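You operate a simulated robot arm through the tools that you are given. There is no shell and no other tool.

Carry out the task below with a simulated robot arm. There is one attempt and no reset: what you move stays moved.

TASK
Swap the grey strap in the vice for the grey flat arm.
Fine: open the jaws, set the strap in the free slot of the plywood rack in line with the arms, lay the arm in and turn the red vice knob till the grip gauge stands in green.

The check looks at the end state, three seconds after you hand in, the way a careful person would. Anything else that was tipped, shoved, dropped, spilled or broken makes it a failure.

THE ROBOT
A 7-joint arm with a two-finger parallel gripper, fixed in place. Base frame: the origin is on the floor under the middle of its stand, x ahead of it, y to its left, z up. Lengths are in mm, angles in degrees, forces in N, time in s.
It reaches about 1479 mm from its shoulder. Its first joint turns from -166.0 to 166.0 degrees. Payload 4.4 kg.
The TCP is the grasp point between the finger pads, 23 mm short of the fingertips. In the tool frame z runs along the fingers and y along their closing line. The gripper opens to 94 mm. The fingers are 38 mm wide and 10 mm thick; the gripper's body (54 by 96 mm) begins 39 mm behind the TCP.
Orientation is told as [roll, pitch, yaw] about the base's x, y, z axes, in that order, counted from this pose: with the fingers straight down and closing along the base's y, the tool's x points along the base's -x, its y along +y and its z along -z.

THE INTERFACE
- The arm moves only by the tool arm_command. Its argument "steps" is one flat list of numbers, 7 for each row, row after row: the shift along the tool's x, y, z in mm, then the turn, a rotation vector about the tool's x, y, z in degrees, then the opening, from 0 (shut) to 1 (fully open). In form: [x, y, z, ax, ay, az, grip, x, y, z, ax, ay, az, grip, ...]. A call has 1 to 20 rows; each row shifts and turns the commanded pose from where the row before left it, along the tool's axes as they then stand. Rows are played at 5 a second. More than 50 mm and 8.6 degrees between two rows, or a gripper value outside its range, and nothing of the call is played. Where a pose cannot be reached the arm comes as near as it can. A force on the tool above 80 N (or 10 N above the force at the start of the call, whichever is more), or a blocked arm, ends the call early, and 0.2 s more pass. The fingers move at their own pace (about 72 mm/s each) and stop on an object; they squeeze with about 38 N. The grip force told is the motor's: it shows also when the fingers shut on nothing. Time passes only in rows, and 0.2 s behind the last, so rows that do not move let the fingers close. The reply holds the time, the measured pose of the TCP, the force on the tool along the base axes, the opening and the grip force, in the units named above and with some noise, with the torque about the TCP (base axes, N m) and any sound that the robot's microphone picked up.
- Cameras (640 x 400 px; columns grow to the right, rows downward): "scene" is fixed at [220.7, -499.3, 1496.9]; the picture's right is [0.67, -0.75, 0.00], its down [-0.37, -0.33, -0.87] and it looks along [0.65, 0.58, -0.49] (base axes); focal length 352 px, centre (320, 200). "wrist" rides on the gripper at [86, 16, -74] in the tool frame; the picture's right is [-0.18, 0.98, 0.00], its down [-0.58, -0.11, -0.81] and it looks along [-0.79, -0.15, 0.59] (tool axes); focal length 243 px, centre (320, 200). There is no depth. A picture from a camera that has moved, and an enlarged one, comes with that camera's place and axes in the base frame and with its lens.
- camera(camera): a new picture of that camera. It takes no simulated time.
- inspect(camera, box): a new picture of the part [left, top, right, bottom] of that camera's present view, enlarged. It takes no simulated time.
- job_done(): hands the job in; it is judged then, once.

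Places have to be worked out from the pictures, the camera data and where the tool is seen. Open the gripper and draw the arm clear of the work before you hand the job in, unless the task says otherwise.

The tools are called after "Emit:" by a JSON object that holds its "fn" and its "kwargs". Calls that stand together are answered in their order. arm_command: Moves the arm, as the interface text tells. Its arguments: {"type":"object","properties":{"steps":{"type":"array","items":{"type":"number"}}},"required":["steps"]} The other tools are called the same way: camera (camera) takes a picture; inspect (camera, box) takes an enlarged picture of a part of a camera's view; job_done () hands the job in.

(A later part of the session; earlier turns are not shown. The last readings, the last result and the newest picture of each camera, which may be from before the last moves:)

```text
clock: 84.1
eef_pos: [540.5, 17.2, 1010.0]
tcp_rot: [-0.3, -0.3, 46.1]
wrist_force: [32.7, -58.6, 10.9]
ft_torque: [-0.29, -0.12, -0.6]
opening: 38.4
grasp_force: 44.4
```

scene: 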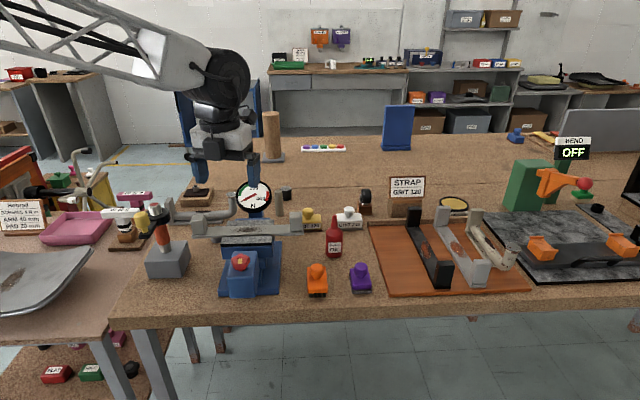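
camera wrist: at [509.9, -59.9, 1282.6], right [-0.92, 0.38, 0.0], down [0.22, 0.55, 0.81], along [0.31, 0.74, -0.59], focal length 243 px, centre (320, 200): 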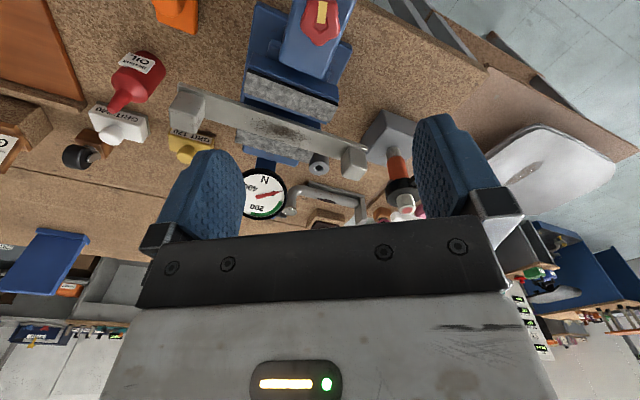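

The torque on the knob rose to 0.6 N·m and the fingers slipped on the lobes: probably the open end stop. I release, lift and look.

Emit:
{"fn": "arm_command", "kwargs": {"steps": [0, 0, 0, 0, 0, 0, 1, 0, 0, 0, 0, 0, 0, 1, 0, 0, 0, 0, 0, 0, 1, 0, 0, -40, 0, 0, 0, 1, 0, 0, -40, 0, 0, 0, 1, 0, 0, -40, 0, 0, 0, 1, 0, 0, -40, 0, 0, 0, 1, 0, 0, -40, 0, 0, 0, 1, 0, 0, 0, 0, 0, 0, 1]}}

Emit:
{"fn": "inspect", "kwargs": {"camera": "scene", "box": [195, 205, 315, 280]}}

Emit:
{"fn": "camera", "kwargs": {"camera": "wrist"}}

Emit:
{"fn": "inspect", "kwargs": {"camera": "wrist", "box": [220, 40, 420, 190]}}

```text
clock: 86.1
eef_pos: [537.5, 17.2, 1208.2]
tcp_rot: [-0.2, -0.2, 46.1]
wrist_force: [0.4, -0.3, -0.4]
ft_torque: [0.01, 0.0, -0.02]
opening: 94.1
grasp_force: 0.1
```

```text
5.33 times, centred on (255, 242) of scene
camera zoom: at [220.7, -499.3, 1496.9], right [0.67, -0.75, 0.0], down [-0.37, -0.33, -0.87], along [0.65, 0.58, -0.49], focal length 1880 px, centre (667, -27)
```

zoom: 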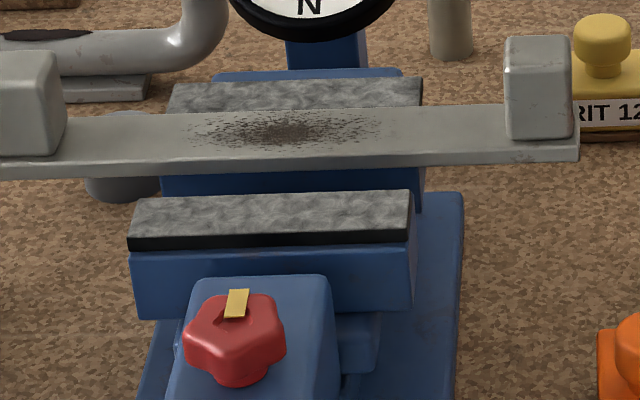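

```text
taken
camera wrist: at [465.5, -32.9, 1282.0], right [-0.58, 0.81, 0.0], down [0.48, 0.34, 0.81], along [0.66, 0.47, -0.59], focal length 243 px, centre (320, 200)
```

wrist: 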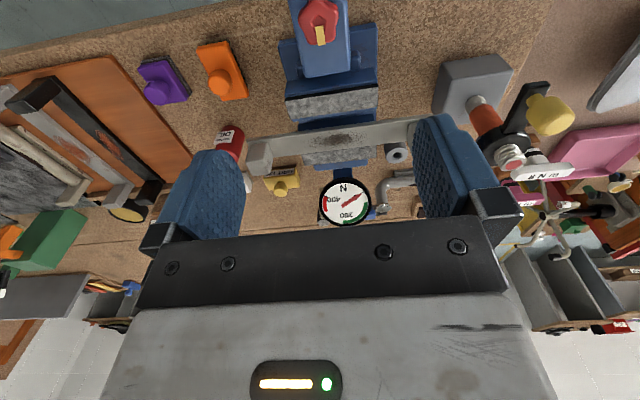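

```text
2.67 times, centred on (320, 115) of wrist
camera zoom: at [465.5, -32.9, 1282.0], right [-0.58, 0.81, 0.0], down [0.48, 0.34, 0.81], along [0.66, 0.47, -0.59], focal length 647 px, centre (320, 427)
```

zoom: 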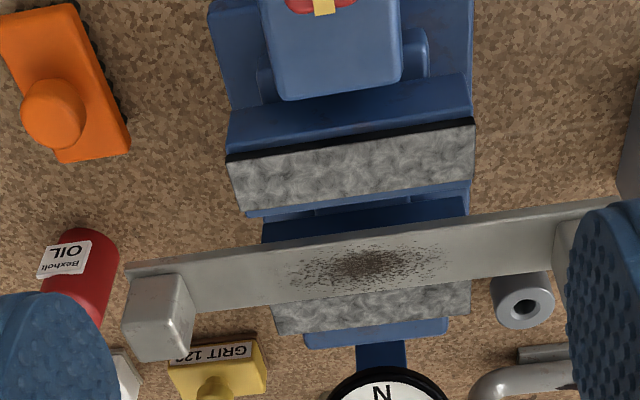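

The front jaw is now at its open stop with roughly 25 mm of gap, and the strap still sits on the rear ledge. Before picking it up I look at the rack from closer, so I can measure the free slot.

Emit:
{"fn": "arm_command", "kwargs": {"steps": [0, 0, 0, 0, 0, 7.7, 1, 0, 0, 0, 0, 0, 7.7, 1, 0, 0, 0, 0, 0, 7.7, 1, 0, 0, 0, 0, 0, 7.7, 1, 0, 0, 0, 0, 0, 7.7, 1, 0, 0, 0, 0, 0, 7.6, 1, -33.4, -25.2, -6.1, 0, 0, 0, 1, -33.4, -25.2, -6.1, 0, 0, 0, 1, -33.4, -25.2, -6.1, 0, 0, 0, 1, -33.4, -25.2, -6.1, 0, 0, 0, 1, -33.4, -25.2, -6.1, 0, 0, 0, 1, -33.4, -25.2, -6.1, 0, 0, 0, 1, -33.4, -25.2, -6.1, 0, 0, 0, 1, 0, 0, 0, 0, 6.67, 0, 1, 0, 0, 0, 0, 6.67, 0, 1, 0, 0, 0, 0, 6.67, 0, 1, 0, 0, 0, 0, 0, 0, 1]}}

Emit:
{"fn": "camera", "kwargs": {"camera": "wrist"}}

Emit:
{"fn": "inspect", "kwargs": {"camera": "wrist", "box": [220, 60, 460, 230]}}

```text
clock: 89.7
eef_pos: [771.7, -157.9, 1251.9]
tcp_rot: [0.0, 19.8, 0.0]
wrist_force: [0.1, -0.4, -0.8]
ft_torque: [-0.01, -0.02, 0.02]
opening: 94.0
grasp_force: 0.1
```

```text
taken
camera wrist: at [714.6, -141.9, 1351.9], right [0.17, 0.98, -0.06], down [0.82, -0.11, 0.56], along [0.55, -0.15, -0.83], focal length 243 px, centre (320, 200)
```

wrist: 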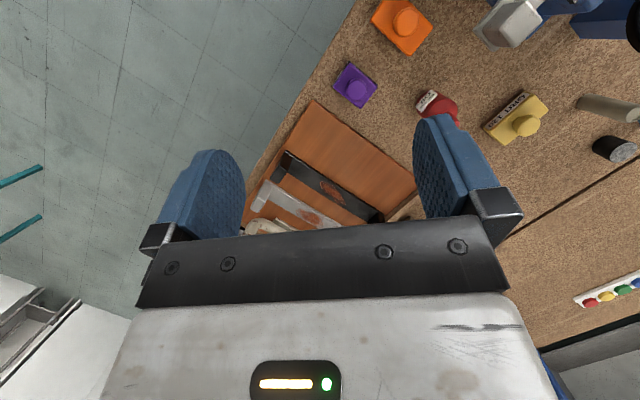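

```text
2.35 times, centred on (340, 145) of wrist
camera zoom: at [714.6, -141.9, 1351.9], right [0.17, 0.98, -0.06], down [0.82, -0.11, 0.56], along [0.55, -0.15, -0.83], focal length 571 px, centre (273, 329)
```

zoom: 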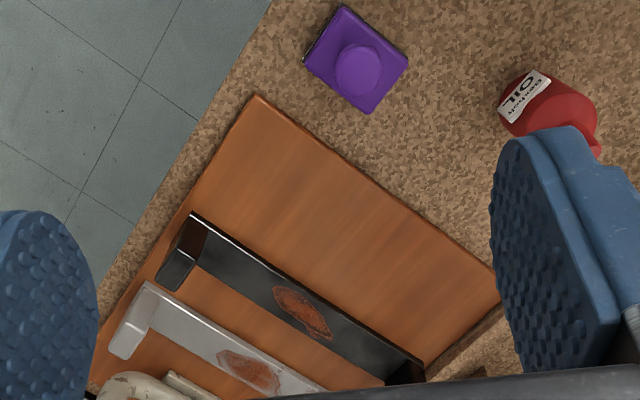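

I need to see the full rack, so I move the hand 120 mm further forward and a bit right.

Emit:
{"fn": "arm_command", "kwargs": {"steps": [-37.6, -13.3, -13.7, 0, 0, 0, 1, -37.6, -13.3, -13.7, 0, 0, 0, 1, -37.6, -13.3, -13.7, 0, 0, 0, 1, 0, 0, 0, 0, 0, 0, 1]}}

Emit:
{"fn": "camera", "kwargs": {"camera": "wrist"}}

Emit:
{"fn": "inspect", "kwargs": {"camera": "wrist", "box": [240, 40, 440, 190]}}

```text
clock: 90.7
eef_pos: [892.5, -198.9, 1254.3]
tcp_rot: [-0.1, 19.8, 0.1]
wrist_force: [0.6, 0.0, 0.4]
ft_torque: [0.0, -0.01, 0.01]
opening: 94.1
grasp_force: 0.1
```

```text
taken
camera wrist: at [835.3, -182.1, 1352.7], right [0.17, 0.98, -0.06], down [0.82, -0.11, 0.56], along [0.55, -0.15, -0.82], focal length 243 px, centre (320, 200)
```

wrist: 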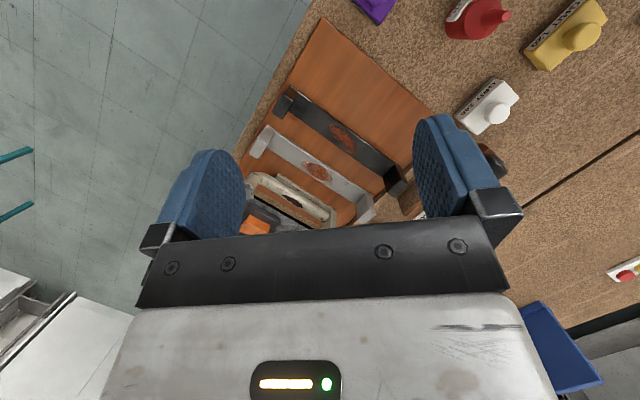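

```text
2.67 times, centred on (340, 115) of wrist
camera zoom: at [835.3, -182.1, 1352.7], right [0.17, 0.98, -0.06], down [0.82, -0.11, 0.56], along [0.55, -0.15, -0.82], focal length 647 px, centre (267, 427)
```

zoom: 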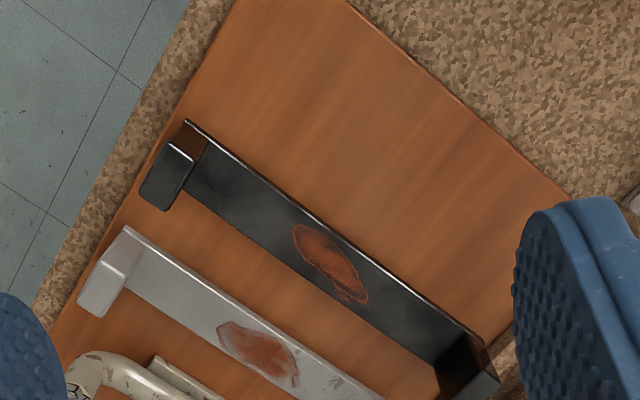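

The rack is in view: the board's front-left corner triangulates to (808.5, −204, z ≈ 871). I zoom further for accurate positions of the black and grey arms and the board's ends.

Emit:
{"fn": "inspect", "kwargs": {"camera": "wrist", "box": [280, 10, 380, 85]}}

Emit:
{"fn": "inspect", "kwargs": {"camera": "wrist", "box": [245, 80, 345, 155]}}

Emit:
{"fn": "inspect", "kwargs": {"camera": "wrist", "box": [340, 120, 440, 195]}}

Emit:
{"fn": "inspect", "kwargs": {"camera": "wrist", "box": [290, 140, 410, 230]}}

```text
5.33 times, centred on (330, 48) of wrist
camera zoom: at [835.3, -182.1, 1352.7], right [0.17, 0.98, -0.06], down [0.82, -0.11, 0.56], along [0.55, -0.15, -0.82], focal length 1294 px, centre (267, 1013)
```

zoom: 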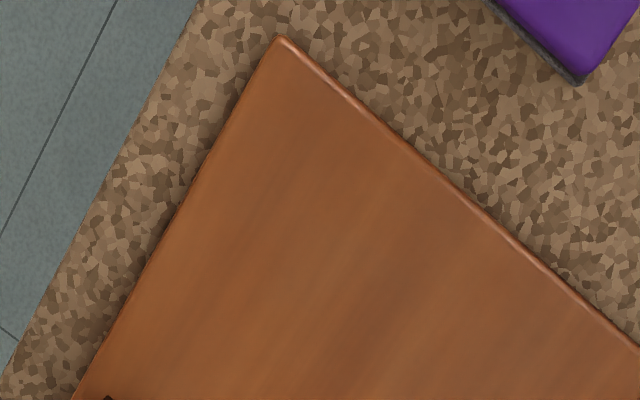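

```text
5.33 times, centred on (295, 118) of wrist
camera zoom: at [835.3, -182.1, 1352.7], right [0.17, 0.98, -0.06], down [0.82, -0.11, 0.56], along [0.55, -0.15, -0.82], focal length 1294 px, centre (453, 640)
```

zoom: 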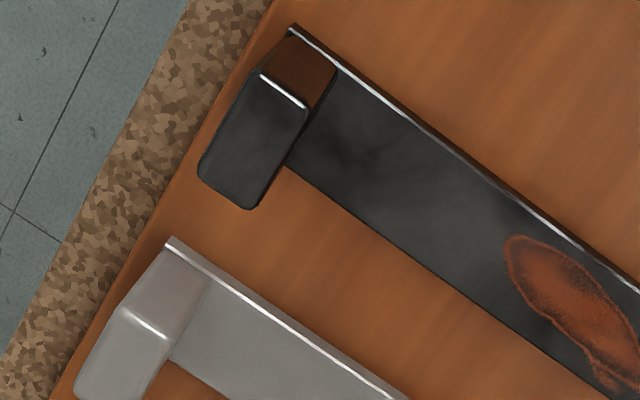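

```text
5.33 times, centred on (390, 158) of wrist
camera zoom: at [835.3, -182.1, 1352.7], right [0.17, 0.98, -0.06], down [0.82, -0.11, 0.56], along [0.55, -0.15, -0.82], focal length 1294 px, centre (-53, 427)
```

zoom: 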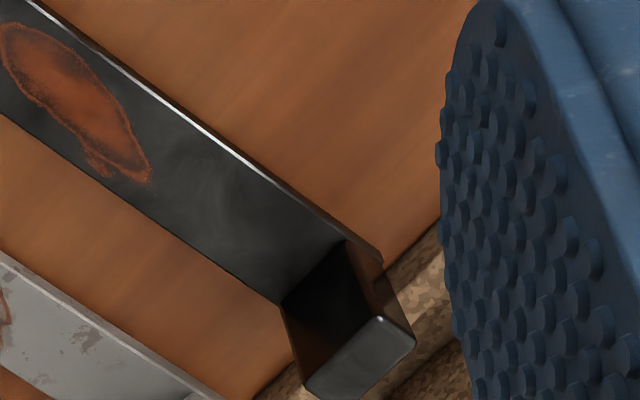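

```text
4.44 times, centred on (350, 185) of wrist
camera zoom: at [835.3, -182.1, 1352.7], right [0.17, 0.98, -0.06], down [0.82, -0.11, 0.56], along [0.55, -0.15, -0.82], focal length 1078 px, centre (187, 267)
```

zoom: 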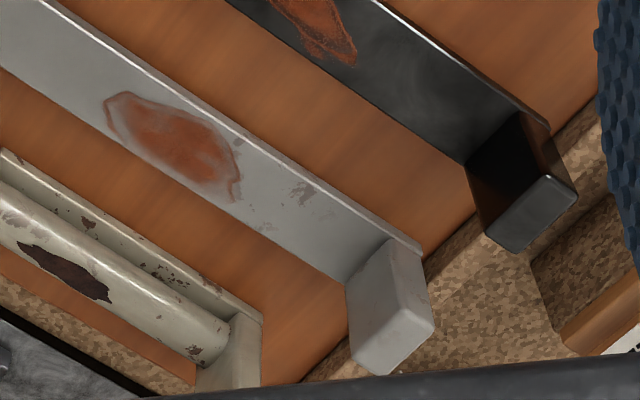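

Measured: the board is at az 45°, front edge d≈428, and bars are 40×280 mm, black from l=830 and grey from l=917 (pitch 87 mm), so the free slot's centre is l≈763, d≈577. That is x≈947, y≈−131. Next I go above the strap's middle with closed fingers to measure its height by touch.

Emit:
{"fn": "arm_command", "kwargs": {"steps": [0, 0, 0, 0, -6.6, 0, 1, 0, 0, 0, 0, -6.6, 0, 1, 0, 0, 0, 0, -6.6, 0, 1, 0, 0, 0, 0, 0, 7.5, 1, 0, 0, 0, 0, 0, 7.5, 1, 0, 0, 0, 0, 0, 7.5, 1, 0, 0, 0, 0, 0, 7.5, 1, 0, 0, 0, 0, 0, 7.5, 1, 0, 0, 0, 0, 0, 7.5, 1, 40.3, 6.5, 15.4, 0, 0, 0, 1, 40.3, 6.5, 15.4, 0, 0, 0, 1, 40.3, 6.5, 15.4, 0, 0, 0, 1, 40.3, 6.5, 15.4, 0, 0, 0, 1, 40.3, 6.5, 15.4, 0, 0, 0, 1, 40.3, 6.5, 15.4, 0, 0, 0, 0, 40.3, 6.5, 15.4, 0, 0, 0, 0, 40.3, 6.5, 15.4, 0, 0, 0, 0, 40.3, 6.5, 15.4, 0, 0, 0, 0, 40.3, 6.5, 15.4, 0, 0, 0, 0, 0, 0, 0, 0, 0, 0, 0]}}

Emit:
{"fn": "camera", "kwargs": {"camera": "wrist"}}

Emit:
{"fn": "inspect", "kwargs": {"camera": "scene", "box": [180, 130, 340, 280]}}

```text
clock: 94.9
eef_pos: [653.2, 133.2, 1097.7]
tcp_rot: [0.0, 0.0, -45.0]
wrist_force: [0.2, -0.6, 0.2]
ft_torque: [0.0, 0.01, -0.01]
opening: 0.0
grasp_force: 37.9
```

```text
taken
camera wrist: at [602.3, 206.5, 1172.2], right [0.83, 0.56, 0.0], down [0.33, -0.49, 0.81], along [0.46, -0.67, -0.59], focal length 243 px, centre (320, 200)
```

wrist: 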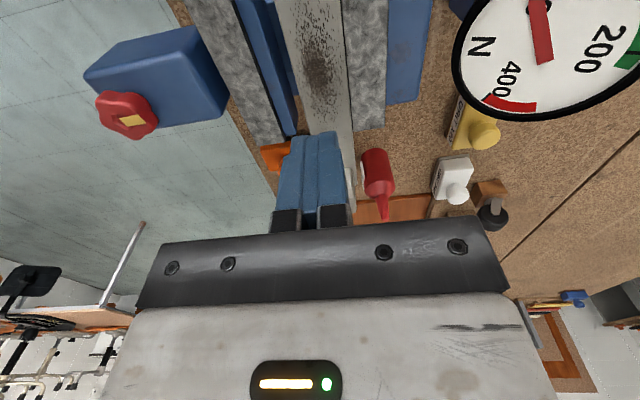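

```text
2.67 times, centred on (260, 205) of scene
camera zoom: at [220.7, -499.3, 1496.9], right [0.67, -0.75, 0.0], down [-0.37, -0.33, -0.87], along [0.65, 0.58, -0.49], focal length 940 px, centre (480, 187)
```

zoom: 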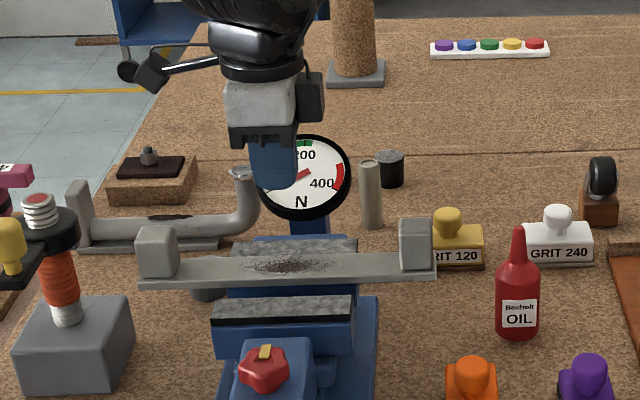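

Above the strap's middle with fingers shut. I descend to about 6 mm above the expected contact.

Emit:
{"fn": "arm_command", "kwargs": {"steps": [0, 0, 30, 0, 0, 0, 0, 0, 0, 30, 0, 0, 0, 0, 0, 0, 22, 0, 0, 0, 0, 0, 0, 0, 0, 0, 0, 0, 0, 0, 0, 0, 0, 0, 0]}}

Emit:
{"fn": "inspect", "kwargs": {"camera": "scene", "box": [195, 180, 315, 260]}}

```text
clock: 96.1
eef_pos: [652.2, 132.2, 1016.8]
tcp_rot: [-0.1, 0.1, -45.1]
wrist_force: [0.6, -0.4, -0.4]
ft_torque: [-0.03, -0.02, -0.02]
opening: 0.0
grasp_force: 38.4
```

```text
5.00 times, centred on (255, 220) of scene
camera zoom: at [220.7, -499.3, 1496.9], right [0.67, -0.75, 0.0], down [-0.37, -0.33, -0.87], along [0.65, 0.58, -0.49], focal length 1762 px, centre (645, 100)
```

zoom: 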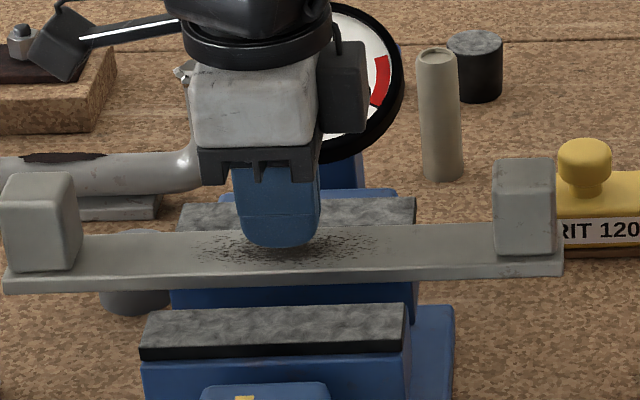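

The tip is a few millimetres above the strap. I creep down 1 mm per row.

Emit:
{"fn": "arm_command", "kwargs": {"steps": [0, 0, 1, 0, 0, 0, 0, 0, 0, 1, 0, 0, 0, 0, 0, 0, 1, 0, 0, 0, 0, 0, 0, 1, 0, 0, 0, 0]}}

Emit:
{"fn": "arm_command", "kwargs": {"steps": [0, 0, 1, 0, 0, 0, 0, 0, 0, 1, 0, 0, 0, 0]}}

```text
clock: 97.1
eef_pos: [653.8, 131.9, 1011.4]
tcp_rot: [0.0, 0.0, -45.0]
wrist_force: [-0.8, 0.9, 0.3]
ft_torque: [0.01, 0.0, 0.0]
opening: 0.0
grasp_force: 37.5
```

```text
clock: 97.7
eef_pos: [652.5, 131.3, 1010.9]
tcp_rot: [0.0, -0.1, -45.0]
wrist_force: [-0.1, -0.1, 0.2]
ft_torque: [0.02, -0.02, 0.0]
opening: 0.0
grasp_force: 38.1
```

No contact yet at TCP ≈ 1010.5. I keep creeping down.

Emit:
{"fn": "arm_command", "kwargs": {"steps": [0, 0, 1, 0, 0, 0, 0]}}

Emit:
{"fn": "arm_command", "kwargs": {"steps": [0, 0, 1, 0, 0, 0, 0]}}

Emit:
{"fn": "arm_command", "kwargs": {"steps": [0, 0, 1, 0, 0, 0, 0]}}

```text
clock: 98.1
eef_pos: [653.3, 131.6, 1010.4]
tcp_rot: [0.1, -0.1, -45.0]
wrist_force: [-5.9, 1.6, 14.0]
ft_torque: [0.17, 0.34, 0.04]
opening: 0.0
grasp_force: 37.8
```

```text
clock: 98.5
eef_pos: [651.8, 131.4, 1010.4]
tcp_rot: [0.1, -0.2, -45.0]
wrist_force: [-8.1, 4.0, 28.3]
ft_torque: [0.34, 0.42, 0.04]
opening: 0.0
grasp_force: 37.5
```

```text
clock: 98.9
eef_pos: [652.2, 130.9, 1009.9]
tcp_rot: [0.1, -0.1, -45.0]
wrist_force: [-20.3, 3.1, 52.0]
ft_torque: [0.4, 0.83, 0.09]
opening: 0.0
grasp_force: 37.9
```

Contact at TCP z ≈ 1010.2, so the strap's top is at z ≈ 987 and, being about 9 mm thick, its underside is at ≈ 978. I lift, open, and move to the free part of the bar right of the jaws (l ≈ 457).

Emit:
{"fn": "arm_command", "kwargs": {"steps": [0, 0, -20, 0, 0, 0, 0, 0, 0, -43, 0, 0, 0, 0, 0, 0, 0, 0, 0, 0, 1, 0, 0, 0, 0, 0, 0, 1, -44.4, 0.7, 0, 0, 0, 0, 1, -44.4, 0.6, 0, 0, 0, 0, 1, 0, 0, 0, 0, 0, 0, 1, 0, 0, 0, 0, 0, 0, 1]}}

Emit:
{"fn": "camera", "kwargs": {"camera": "wrist"}}

Emit:
{"fn": "inspect", "kwargs": {"camera": "scene", "box": [195, 160, 345, 260]}}

```text
clock: 100.7
eef_pos: [716.2, 71.4, 1072.0]
tcp_rot: [-0.1, -0.1, -45.1]
wrist_force: [0.4, 0.4, -0.4]
ft_torque: [0.0, 0.0, -0.01]
opening: 93.7
grasp_force: 0.1
```

```text
taken
camera wrist: at [665.5, 144.6, 1146.0], right [0.83, 0.56, 0.0], down [0.33, -0.49, 0.81], along [0.46, -0.67, -0.59], focal length 243 px, centre (320, 200)
```

wrist: 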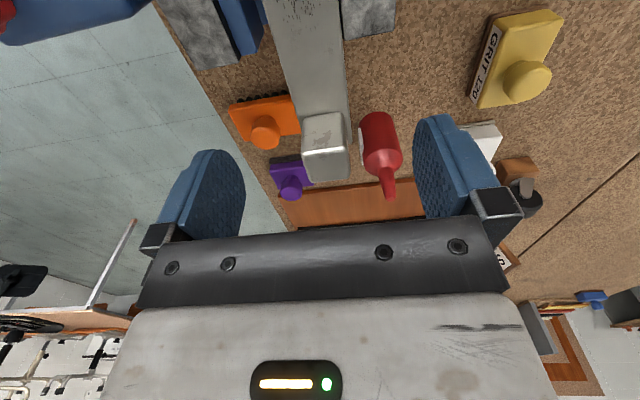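

```text
4.00 times, centred on (270, 210) of scene
camera zoom: at [220.7, -499.3, 1496.9], right [0.67, -0.75, 0.0], down [-0.37, -0.33, -0.87], along [0.65, 0.58, -0.49], focal length 1410 px, centre (520, 160)
```

zoom: 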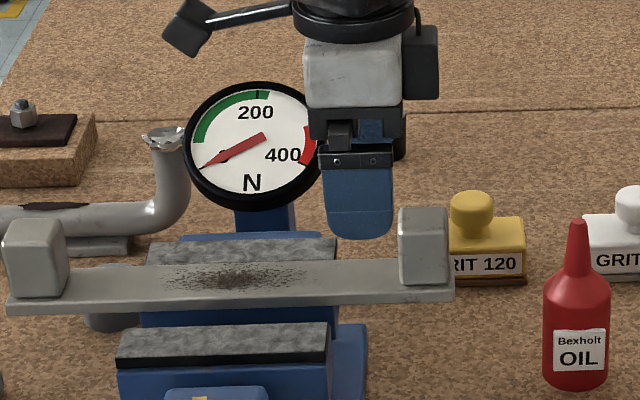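

The hand is over the free bar section between jaw and end block. I narrow the opening and lower to z ≈ 993.

Emit:
{"fn": "arm_command", "kwargs": {"steps": [0, 0, 30, 0, 0, 0, 0.75, 0, 0, 30, 0, 0, 0, 0.7, 0, 0, 18, 0, 0, 0, 0.7, 0, 0, 0, 0, 0, 0, 0.7, 0, 0, 0, 0, 0, 0, 0.7]}}

Emit:
{"fn": "camera", "kwargs": {"camera": "wrist"}}

Emit:
{"fn": "inspect", "kwargs": {"camera": "scene", "box": [220, 180, 340, 260]}}

```text
clock: 101.9
eef_pos: [714.9, 71.4, 993.9]
tcp_rot: [0.0, 0.0, -45.0]
wrist_force: [0.1, -0.1, -0.8]
ft_torque: [0.02, 0.03, 0.02]
opening: 65.7
grasp_force: 0.1
```

```text
taken
camera wrist: at [664.7, 145.6, 1067.8], right [0.83, 0.56, 0.0], down [0.33, -0.49, 0.81], along [0.46, -0.67, -0.59], focal length 243 px, centre (320, 200)
```

wrist: 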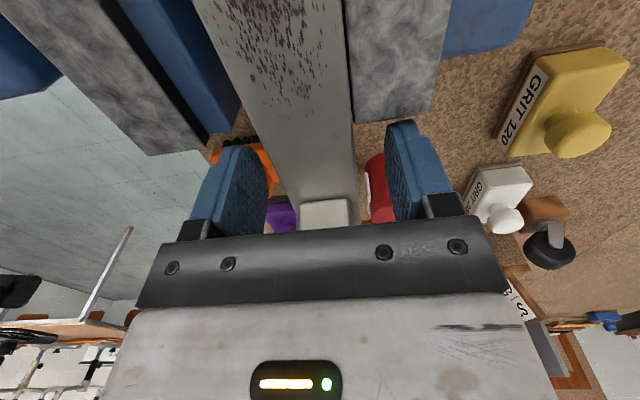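

```text
5.00 times, centred on (280, 220) of scene
camera zoom: at [220.7, -499.3, 1496.9], right [0.67, -0.75, 0.0], down [-0.37, -0.33, -0.87], along [0.65, 0.58, -0.49], focal length 1762 px, centre (520, 100)
```

zoom: 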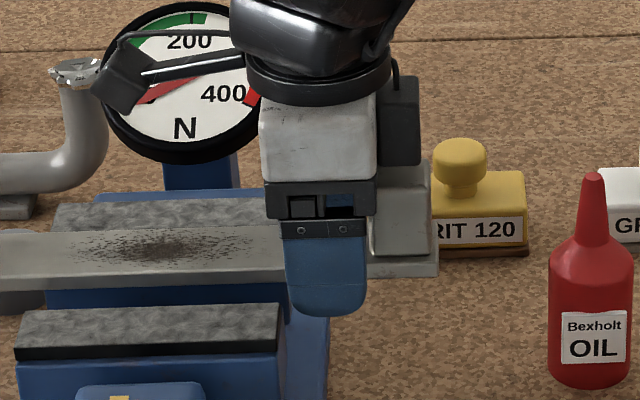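

The fingers straddle the bar with clearance to the rear pad. I close on the 40 mm width.

Emit:
{"fn": "arm_command", "kwargs": {"steps": [0, 0, 0, 0, 0, 0, 0.3, 0, 0, 0, 0, 0, 0, 0.3, 0, 0, 0, 0, 0, 0, 0.3, 0, 0, 0, 0, 0, 0, 0.3]}}

```text
clock: 102.9
eef_pos: [713.7, 71.1, 992.3]
tcp_rot: [0.0, 0.0, -45.1]
wrist_force: [-37.3, -39.7, 10.4]
ft_torque: [-0.41, 0.67, 1.02]
opening: 39.9
grasp_force: 37.7
```

The bar measures 39.9 mm and the strap is pressed against the rear pad. I draw it 4 mm forward off that pad and read the forces.

Emit:
{"fn": "arm_command", "kwargs": {"steps": [0, -2, 0, 0, 0, 0, 0.3, 0, -2, 0, 0, 0, 0, 0.3, 0, -2, 0, 0, 0, 0, 0.3, 0, 0, 0, 0, 0, 0, 0.3]}}

Emit:
{"fn": "inspect", "kwargs": {"camera": "scene", "box": [190, 190, 320, 270]}}

```text
clock: 103.9
eef_pos: [711.4, 65.9, 993.1]
tcp_rot: [0.1, -0.1, -45.0]
wrist_force: [2.5, 1.0, 2.0]
ft_torque: [0.42, 0.36, -0.35]
opening: 39.8
grasp_force: 38.3
```

```text
4.92 times, centred on (255, 230) of scene
camera zoom: at [220.7, -499.3, 1496.9], right [0.67, -0.75, 0.0], down [-0.37, -0.33, -0.87], along [0.65, 0.58, -0.49], focal length 1735 px, centre (640, 52)
```

zoom: 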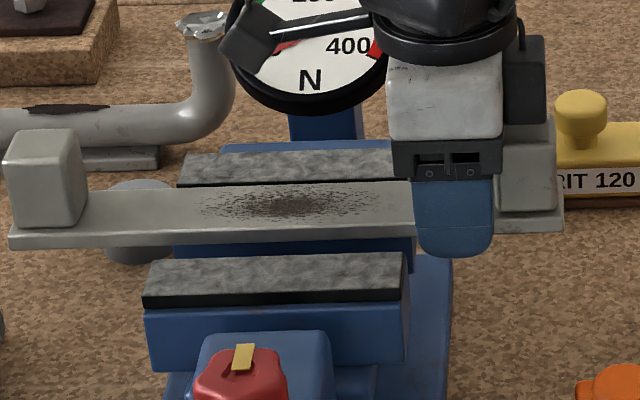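

The strap slid forward freely. I try a 4 mm test lift to learn its weight and whether it stays level in this end grip.

Emit:
{"fn": "arm_command", "kwargs": {"steps": [0, 0, -1, 0, 0, 0, 0.2, 0, 0, -1, 0, 0, 0, 0.2, 0, 0, -1, 0, 0, 0, 0.2, 0, 0, -1, 0, 0, 0, 0.2, 0, 0, 0, 0, 0, 0, 0.2]}}

Emit:
{"fn": "inspect", "kwargs": {"camera": "scene", "box": [190, 190, 320, 270]}}

Emit:
{"fn": "camera", "kwargs": {"camera": "wrist"}}

```text
clock: 105.1
eef_pos: [711.2, 65.5, 995.8]
tcp_rot: [0.0, 0.0, -45.0]
wrist_force: [0.5, -0.5, -4.4]
ft_torque: [-0.25, -0.25, -0.02]
opening: 39.8
grasp_force: 37.7
```

```text
4.92 times, centred on (255, 230) of scene
camera zoom: at [220.7, -499.3, 1496.9], right [0.67, -0.75, 0.0], down [-0.37, -0.33, -0.87], along [0.65, 0.58, -0.49], focal length 1735 px, centre (640, 52)
```

zoom: 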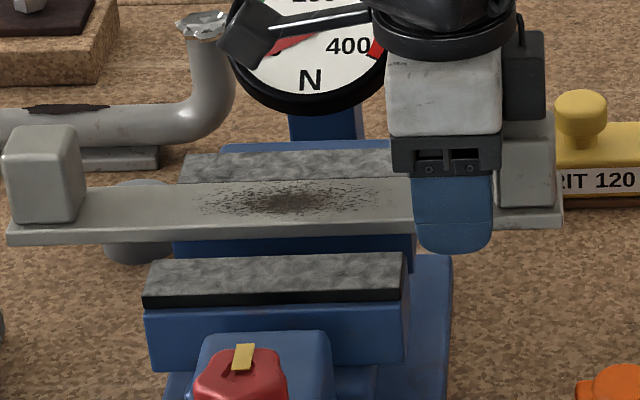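

```text
taken
camera wrist: at [660.5, 138.8, 1070.8], right [0.83, 0.56, 0.0], down [0.33, -0.49, 0.81], along [0.46, -0.67, -0.59], focal length 243 px, centre (320, 200)
```

wrist: 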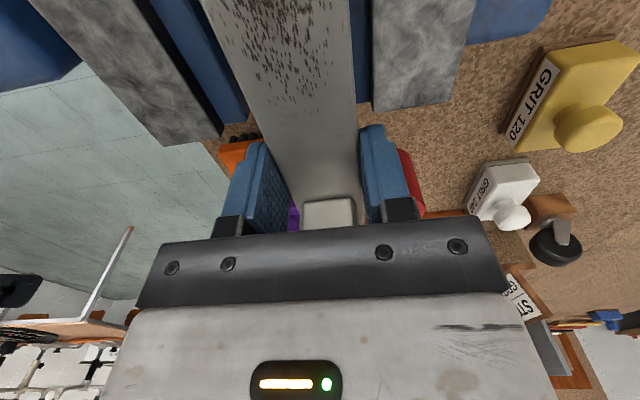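

The lift shows the full weight of only 4.4 N with the matching torque, and the strap stays level. For laying on the board the fingertips must not stick out below the bar, so I set it back on the ledge and regrip 8.5 mm shallower.

Emit:
{"fn": "arm_command", "kwargs": {"steps": [0, 0, 1.5, 0, 0, 0, 0.2, 0, 0, 1.5, 0, 0, 0, 0.2, 0, 0, 1, 0, 0, 0, 0.2, 0, 0, 0, 0, 0, 0, 0.2, 0, 0, 0, 0, 0, 0, 0.55, 0, 0, 0, 0, 0, 0, 0.6, 0, 0, 0, 0, 0, 0, 0.6, 0, 0, -4, 0, 0, 0, 0.6, 0, 0, -4.5, 0, 0, 0, 0.6, 0, 0, 0, 0, 0, 0, 0.6, 0, 0, 0, 0, 0, 0, 0.3, 0, 0, 0, 0, 0, 0, 0.2, 0, 0, 0, 0, 0, 0, 0.2, 0, 0, 0, 0, 0, 0, 0.2]}}

Emit:
{"fn": "inspect", "kwargs": {"camera": "scene", "box": [250, 200, 330, 260]}}

```text
clock: 108.1
eef_pos: [713.1, 65.2, 1001.0]
tcp_rot: [0.1, 0.1, -45.0]
wrist_force: [-0.4, -1.6, 3.2]
ft_torque: [0.12, 0.17, -0.08]
opening: 39.7
grasp_force: 37.9
```

```text
6.67 times, centred on (290, 230) of scene
camera zoom: at [220.7, -499.3, 1496.9], right [0.67, -0.75, 0.0], down [-0.37, -0.33, -0.87], along [0.65, 0.58, -0.49], focal length 2350 px, centre (520, 0)
```

zoom: 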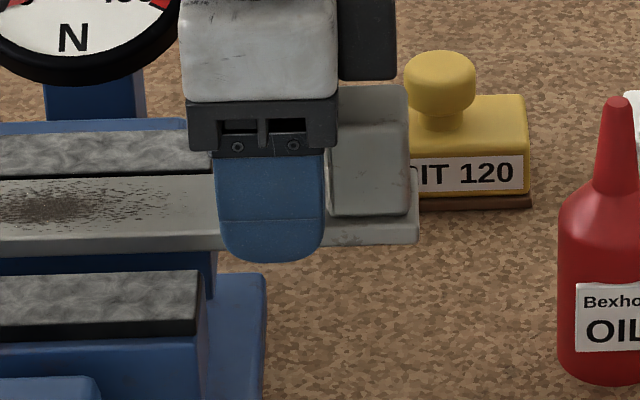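

The fingertips are now about level with the bar's underside. I lift 5 mm and check the strap is still held level.

Emit:
{"fn": "arm_command", "kwargs": {"steps": [0, 0, -1.5, 0, 0, 0, 0.2, 0, 0, -1.5, 0, 0, 0, 0.2, 0, 0, -2, 0, 0, 0, 0.2, 0, 0, 0, 0, 0, 0, 0.2, 0, 0, 0, 0, 0, 0, 0.2]}}

Emit:
{"fn": "inspect", "kwargs": {"camera": "scene", "box": [190, 190, 320, 270]}}

```text
clock: 109.3
eef_pos: [713.2, 64.9, 1006.3]
tcp_rot: [0.0, 0.0, -45.0]
wrist_force: [-0.6, 0.2, -3.8]
ft_torque: [-0.24, -0.24, 0.0]
opening: 39.5
grasp_force: 37.4
```

```text
4.92 times, centred on (255, 230) of scene
camera zoom: at [220.7, -499.3, 1496.9], right [0.67, -0.75, 0.0], down [-0.37, -0.33, -0.87], along [0.65, 0.58, -0.49], focal length 1735 px, centre (640, 52)
```

zoom: 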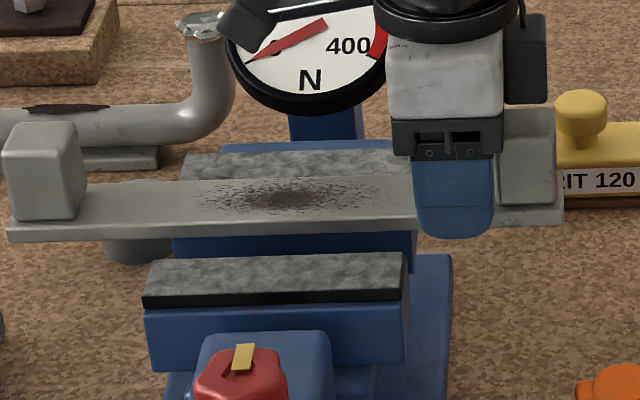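

Held and level with the right torque. I lift slowly to about z = 1130.

Emit:
{"fn": "arm_command", "kwargs": {"steps": [0, 0, -8, 0, 0, 0, 0.2, 0, 0, -14, 0, 0, 0, 0.2, 0, 0, -20, 0, 0, 0, 0.2, 0, 0, -20, 0, 0, 0, 0.2, 0, 0, -20, 0, 0, 0, 0.2, 0, 0, -20, 0, 0, 0, 0.2, 0, 0, -14, 0, 0, 0, 0.2, 0, 0, -8, 0, 0, 0, 0.2, 0, 0, 0, 0, 0, 0, 0.2]}}

Emit:
{"fn": "camera", "kwargs": {"camera": "scene"}}

```text
clock: 111.3
eef_pos: [710.4, 65.0, 1130.6]
tcp_rot: [0.0, 0.0, -45.0]
wrist_force: [0.8, 0.0, -5.0]
ft_torque: [-0.22, -0.27, -0.04]
opening: 39.9
grasp_force: 38.2
```

```text
taken
```

scene: 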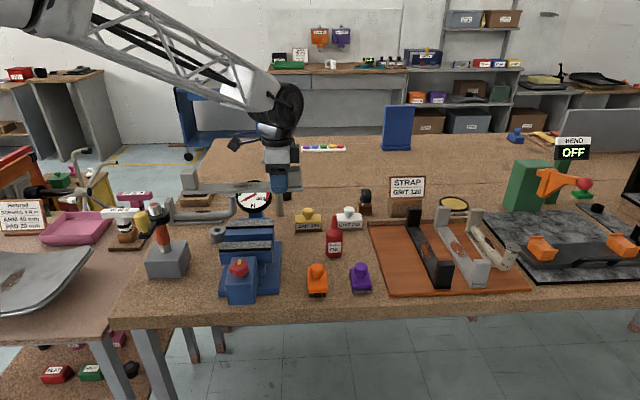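

The strap hangs level in the hand. I rotate it 90° (yaw −45 → −135) at height, so that it lies along the rack arms' direction.

Emit:
{"fn": "arm_command", "kwargs": {"steps": [0, 0, 0, 0, 0, 3, 0.2, 0, 0, 0, 0, 0, 6, 0.2, 0, 0, 0, 0, 0, 6, 0.2, 0, 0, 0, 0, 0, 6, 0.2, 0, 0, 0, 0, 0, 6, 0.2, 0, 0, 0, 0, 0, 6, 0.2, 0, 0, 0, 0, 0, 6, 0.2, 0, 0, 0, 0, 0, 6, 0.2, 0, 0, 0, 0, 0, 6, 0.2, 0, 0, 0, 0, 0, 6, 0.2, 0, 0, 0, 0, 0, 6, 0.2, 0, 0, 0, 0, 0, 6, 0.2, 0, 0, 0, 0, 0, 6, 0.2, 0, 0, 0, 0, 0, 6, 0.2, 0, 0, 0, 0, 0, 6, 0.2, 0, 0, 0, 0, 0, 3, 0.2, 0, 0, 0, 0, 0, 0, 0.2]}}

Emit:
{"fn": "camera", "kwargs": {"camera": "scene"}}

Emit:
{"fn": "camera", "kwargs": {"camera": "wrist"}}

```text
clock: 114.9
eef_pos: [711.3, 65.2, 1130.4]
tcp_rot: [0.0, 0.0, -135.1]
wrist_force: [-0.6, -0.3, -3.8]
ft_torque: [-0.27, 0.26, -0.01]
opening: 39.7
grasp_force: 37.9
```

```text
taken
```

scene: 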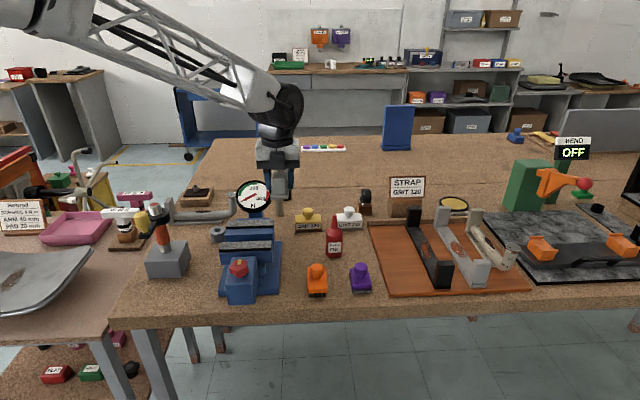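

```text
taken
camera wrist: at [783.9, 115.7, 1204.1], right [0.56, -0.83, 0.0], down [-0.49, -0.33, 0.81], along [-0.67, -0.46, -0.59], focal length 243 px, centre (320, 200)
```

wrist: 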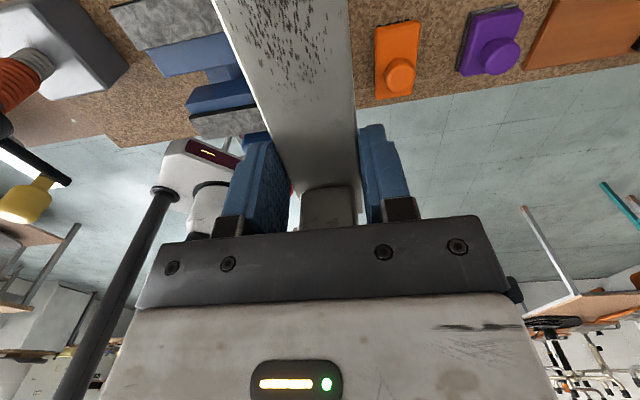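

Rotated and steady. I carry it along l to above the free slot (TCP target about (885.5, −193)), still high.

Emit:
{"fn": "arm_command", "kwargs": {"steps": [-3.4, 16.2, 0, 0, 0, 0, 0.2, -6, 30, 0, 0, 0, 0, 0.2, -8, 40, 0, 0, 0, 0, 0.2, -8, 40, 0, 0, 0, 0, 0.2, -8, 40, 0, 0, 0, 0, 0.2, -8, 40, 0, 0, 0, 0, 0.2, -8, 40, 0, 0, 0, 0, 0.2, -6, 35, 0, 0, 0, 0, 0.2, -4, 25, 0, 0, 0, 0, 0.2, 0, 0, 0, 0, 0, 0, 0.2, 0, 0, 0, 0, 0, 0, 0.2]}}

Emit:
{"fn": "camera", "kwargs": {"camera": "scene"}}

Emit:
{"fn": "camera", "kwargs": {"camera": "wrist"}}

```text
clock: 117.3
eef_pos: [887.9, -194.2, 1130.6]
tcp_rot: [0.0, 0.0, -134.9]
wrist_force: [0.5, 0.0, -4.2]
ft_torque: [-0.24, 0.27, 0.02]
opening: 39.5
grasp_force: 38.4
```

```text
taken
```

scene: 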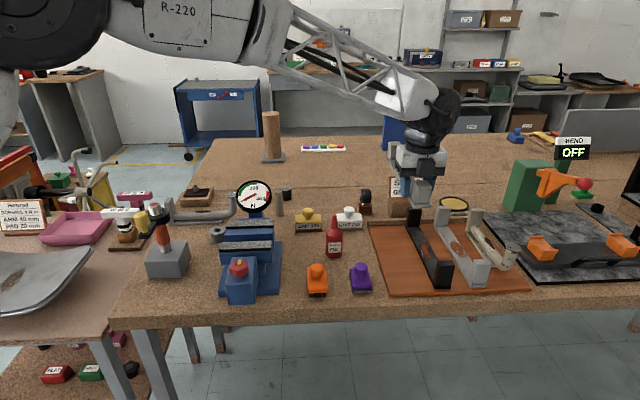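

```text
taken
camera wrist: at [959.3, -143.1, 1205.6], right [0.56, -0.83, 0.0], down [-0.49, -0.33, 0.81], along [-0.67, -0.46, -0.59], focal length 243 px, centre (320, 200)
```

wrist: 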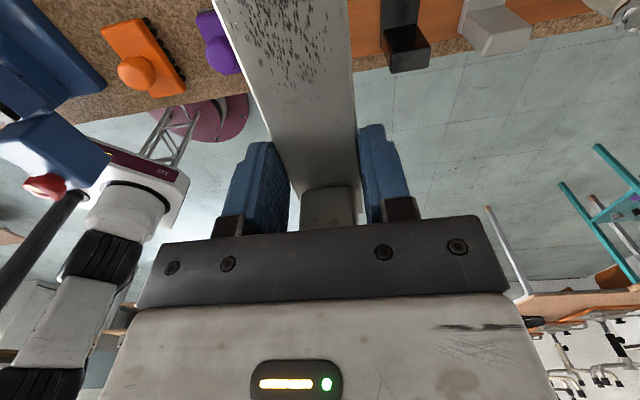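

Over the slot. I descend to about z = 950 and take readings and pictures there.

Emit:
{"fn": "arm_command", "kwargs": {"steps": [0, 0, 15, 0, 0, 0, 0.2, 0, 0, 30, 0, 0, 0, 0.2, 0, 0, 35, 0, 0, 0, 0.2, 0, 0, 35, 0, 0, 0, 0.2, 0, 0, 35, 0, 0, 0, 0.2, 0, 0, 20, 0, 0, 0, 0.2, 0, 0, 10, 0, 0, 0, 0.2, 0, 0, 0, 0, 0, 0, 0.2]}}

Emit:
{"fn": "arm_command", "kwargs": {"steps": [0, 0, 0, 0, 0, 0, 0.2]}}

Emit:
{"fn": "camera", "kwargs": {"camera": "wrist"}}

Emit:
{"fn": "inspect", "kwargs": {"camera": "scene", "box": [350, 150, 530, 300]}}

```text
clock: 119.1
eef_pos: [887.1, -193.2, 950.4]
tcp_rot: [0.0, 0.0, -135.0]
wrist_force: [-0.4, -0.2, -4.2]
ft_torque: [-0.25, 0.29, 0.02]
opening: 39.9
grasp_force: 38.4
```

```text
clock: 119.5
eef_pos: [886.7, -191.7, 949.5]
tcp_rot: [0.0, 0.0, -135.0]
wrist_force: [-0.3, -0.6, -4.6]
ft_torque: [-0.28, 0.27, 0.0]
opening: 39.3
grasp_force: 38.2
```

```text
taken
camera wrist: at [958.9, -142.0, 1024.2], right [0.56, -0.83, 0.0], down [-0.49, -0.33, 0.81], along [-0.67, -0.46, -0.59], focal length 243 px, centre (320, 200)
```

wrist: 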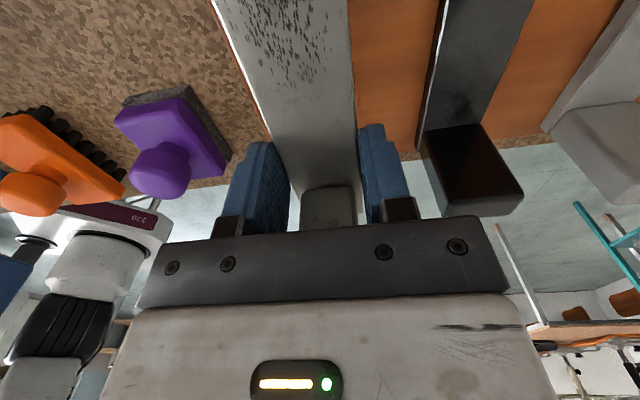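

```text
2.67 times, centred on (440, 225) of scene
camera zoom: at [220.7, -499.3, 1496.9], right [0.67, -0.75, 0.0], down [-0.37, -0.33, -0.87], along [0.65, 0.58, -0.49], focal length 940 px, centre (0, 133)
```

zoom: 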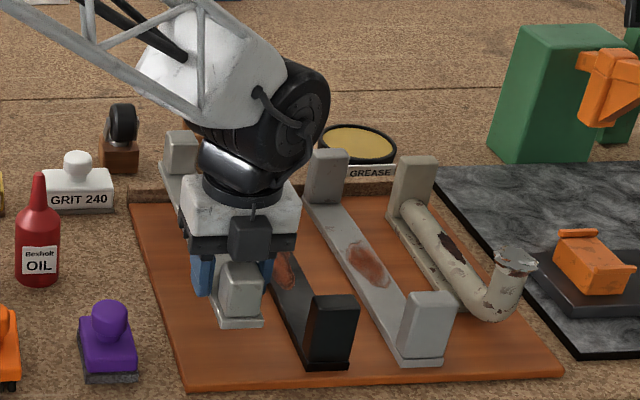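

Averaged position is l≈763.5, d≈491, within 1.5 mm of target. I lower another 40 mm with a small correction and compare the strap to the black arm visually.

Emit:
{"fn": "arm_command", "kwargs": {"steps": [-1.0, -0.7, 10, 0, 0, 0, 0.2, 0, 0, 15, 0, 0, 0, 0.2, 0, 0, 10, 0, 0, 0, 0.2, 0, 0, 5, 0, 0, 0, 0.2, 0, 0, 0, 0, 0, 0, 0.2]}}

Emit:
{"fn": "camera", "kwargs": {"camera": "wrist"}}

Emit:
{"fn": "inspect", "kwargs": {"camera": "scene", "box": [370, 190, 530, 300]}}

Emit:
{"fn": "inspect", "kwargs": {"camera": "wrist", "box": [210, 0, 530, 130]}}

```text
clock: 120.7
eef_pos: [884.4, -191.5, 909.6]
tcp_rot: [0.0, 0.0, -135.0]
wrist_force: [-0.2, 1.1, -4.6]
ft_torque: [-0.26, 0.28, 0.0]
opening: 39.8
grasp_force: 37.8
```

```text
taken
camera wrist: at [957.1, -141.8, 984.3], right [0.56, -0.83, 0.0], down [-0.49, -0.33, 0.81], along [-0.67, -0.46, -0.59], focal length 243 px, centre (320, 200)
```

wrist: 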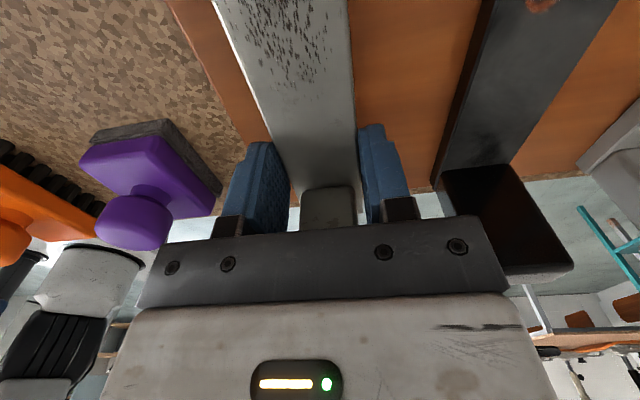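

```text
3.64 times, centred on (450, 245) of scene
camera zoom: at [220.7, -499.3, 1496.9], right [0.67, -0.75, 0.0], down [-0.37, -0.33, -0.87], along [0.65, 0.58, -0.49], focal length 1282 px, centre (-153, 36)
```

zoom: 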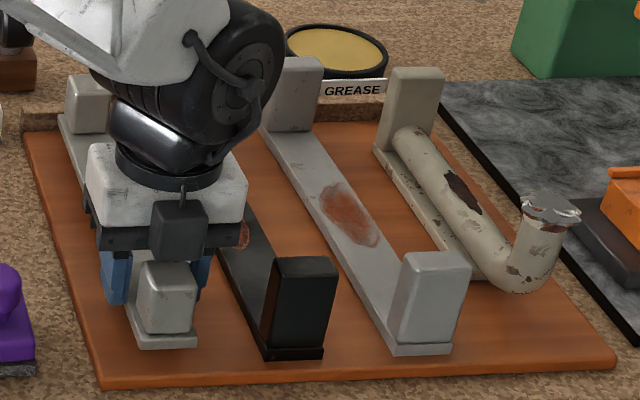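

```text
2.00 times, centred on (370, 65) of wrist
camera zoom: at [957.1, -141.8, 984.3], right [0.56, -0.83, 0.0], down [-0.49, -0.33, 0.81], along [-0.67, -0.46, -0.59], focal length 485 px, centre (220, 470)
```

zoom: 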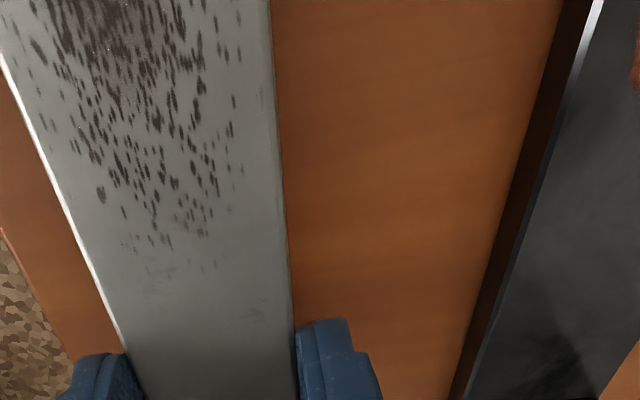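

The strap is about 15 mm above the board, parallel to the black arm; its centre measures l≈760.9 against the slot's 762.8. I shift 2 mm in l and go down 11 mm.

Emit:
{"fn": "arm_command", "kwargs": {"steps": [0, 2.0, 4, 0, 0, 0, 0.2, 0, 0, 4, 0, 0, 0, 0.2, 0, 0, 3, 0, 0, 0, 0.2, 0, 0, 0, 0, 0, 0, 0.2]}}

Emit:
{"fn": "arm_command", "kwargs": {"steps": [0, 0, 1, 0, 0, 0, 0.2, 0, 0, 1, 0, 0, 0, 0.2]}}

Emit:
{"fn": "arm_command", "kwargs": {"steps": [0, 0, 1, 0, 0, 0, 0.2]}}

```text
clock: 121.7
eef_pos: [885.7, -194.8, 899.4]
tcp_rot: [0.0, 0.0, -135.0]
wrist_force: [0.2, -0.3, -4.3]
ft_torque: [-0.26, 0.27, 0.0]
opening: 39.6
grasp_force: 37.8
```

```text
clock: 122.3
eef_pos: [885.9, -195.9, 896.8]
tcp_rot: [0.0, 0.0, -135.1]
wrist_force: [-0.8, 0.6, -4.5]
ft_torque: [-0.29, 0.29, 0.0]
opening: 39.9
grasp_force: 37.9
```

```text
clock: 122.7
eef_pos: [885.6, -195.5, 896.6]
tcp_rot: [0.1, 0.0, -135.0]
wrist_force: [-0.8, -1.0, -1.4]
ft_torque: [0.34, -0.21, 0.12]
opening: 39.6
grasp_force: 38.0
```

The force just changed: the strap is touching the board. One more millimetre to seat it.

Emit:
{"fn": "arm_command", "kwargs": {"steps": [0, 0, 0.6, 0, 0, 0, 0.2]}}

Emit:
{"fn": "inspect", "kwargs": {"camera": "scene", "box": [370, 190, 530, 300]}}

Emit:
{"fn": "inspect", "kwargs": {"camera": "wrist", "box": [210, 0, 530, 130]}}

```text
clock: 123.1
eef_pos: [886.6, -195.1, 896.0]
tcp_rot: [0.1, 0.1, -134.9]
wrist_force: [-3.6, 0.1, 5.8]
ft_torque: [0.47, -0.07, 0.17]
opening: 39.6
grasp_force: 38.1
```

```text
3.64 times, centred on (450, 245) of scene
camera zoom: at [220.7, -499.3, 1496.9], right [0.67, -0.75, 0.0], down [-0.37, -0.33, -0.87], along [0.65, 0.58, -0.49], focal length 1282 px, centre (-153, 36)
```

zoom: 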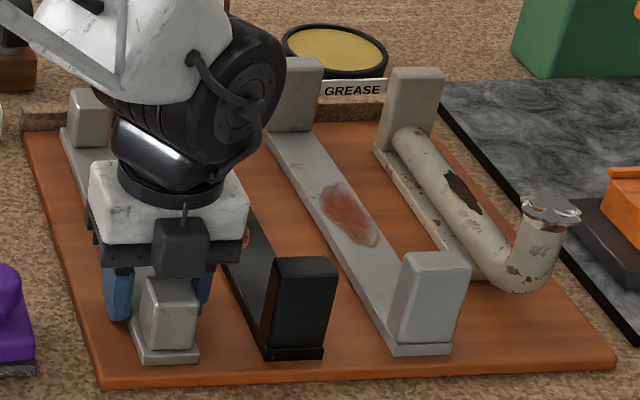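

```text
2.00 times, centred on (370, 65) of wrist
camera zoom: at [958.5, -144.4, 970.7], right [0.56, -0.83, 0.0], down [-0.49, -0.33, 0.81], along [-0.66, -0.46, -0.59], focal length 485 px, centre (220, 470)
```

zoom: 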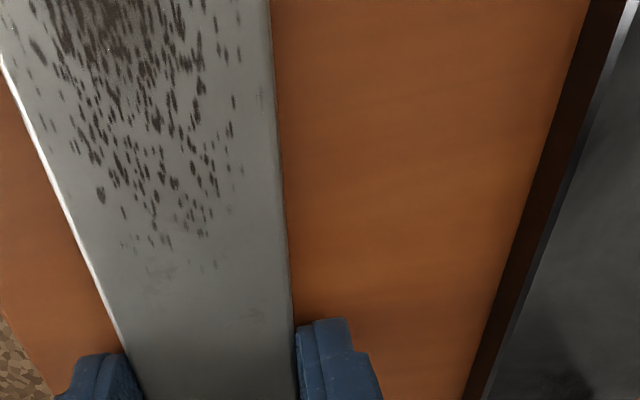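

The strap lies in the slot, front end in line with the black and grey arms, lateral position within about 2 mm by both measures. I release gently and lift straight up.

Emit:
{"fn": "arm_command", "kwargs": {"steps": [0, 0, 0, 0, 0, 0, 0.46, 0, 0, 0, 0, 0, 0, 0.52, 0, 0, 0, 0, 0, 0, 0.6, 0, 0, 0, 0, 0, 0, 0.6, 0, 0, -10, 0, 0, 0, 0.6, 0, 0, -25, 0, 0, 0, 0.6, 0, 0, -40, 0, 0, 0, 0.6, 0, 0, -45, 0, 0, 0, 0.6, 0, 0, -45, 0, 0, 0, 0.6, 0, 0, -45, 0, 0, 0, 0.6, 0, 0, -45, 0, 0, 0, 0.8, 0, 0, 0, 0, 0, 0, 1]}}

Emit:
{"fn": "camera", "kwargs": {"camera": "scene"}}

Emit:
{"fn": "camera", "kwargs": {"camera": "wrist"}}

```text
clock: 125.7
eef_pos: [886.0, -195.1, 1152.2]
tcp_rot: [-0.1, 0.0, -135.0]
wrist_force: [0.4, 0.3, -0.6]
ft_torque: [-0.01, 0.01, 0.04]
opening: 94.0
grasp_force: 0.1
```

```text
taken
```

scene: 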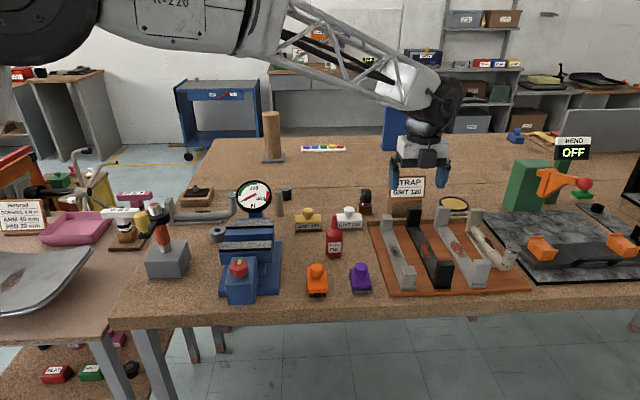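

```text
taken
camera wrist: at [958.7, -143.3, 1226.4], right [0.56, -0.83, 0.0], down [-0.49, -0.33, 0.81], along [-0.67, -0.46, -0.59], focal length 243 px, centre (320, 200)
```

wrist: 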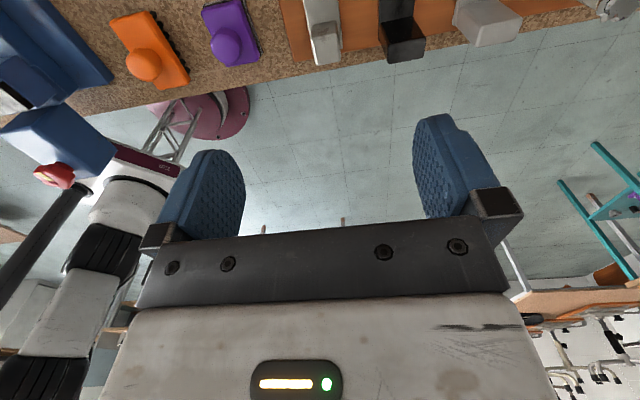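

The strap stands in the rack. I enlarge the rack to check that it is parallel and evenly spaced with the arms.

Emit:
{"fn": "inspect", "kwargs": {"camera": "scene", "box": [365, 200, 525, 300]}}

Emit:
{"fn": "inspect", "kwargs": {"camera": "scene", "box": [190, 200, 310, 280]}}

```text
4.00 times, centred on (445, 250) of scene
camera zoom: at [220.7, -499.3, 1496.9], right [0.67, -0.75, 0.0], down [-0.37, -0.33, -0.87], along [0.65, 0.58, -0.49], focal length 1410 px, centre (-180, 0)
```

zoom: 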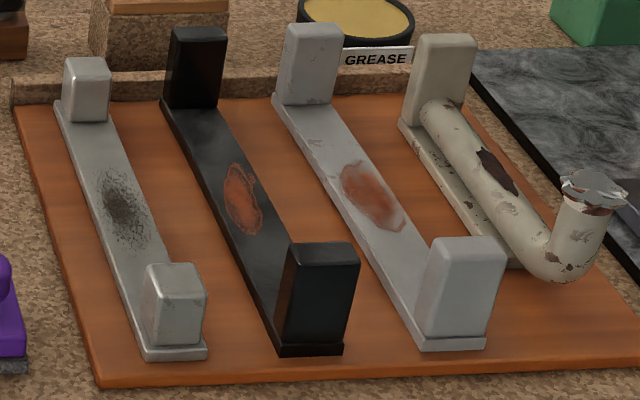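

```text
5.00 times, centred on (250, 240) of scene
camera zoom: at [220.7, -499.3, 1496.9], right [0.67, -0.75, 0.0], down [-0.37, -0.33, -0.87], along [0.65, 0.58, -0.49], focal length 1762 px, centre (670, 0)
```

zoom: 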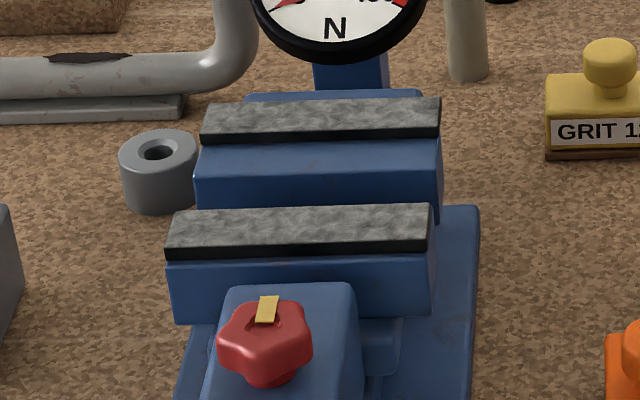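

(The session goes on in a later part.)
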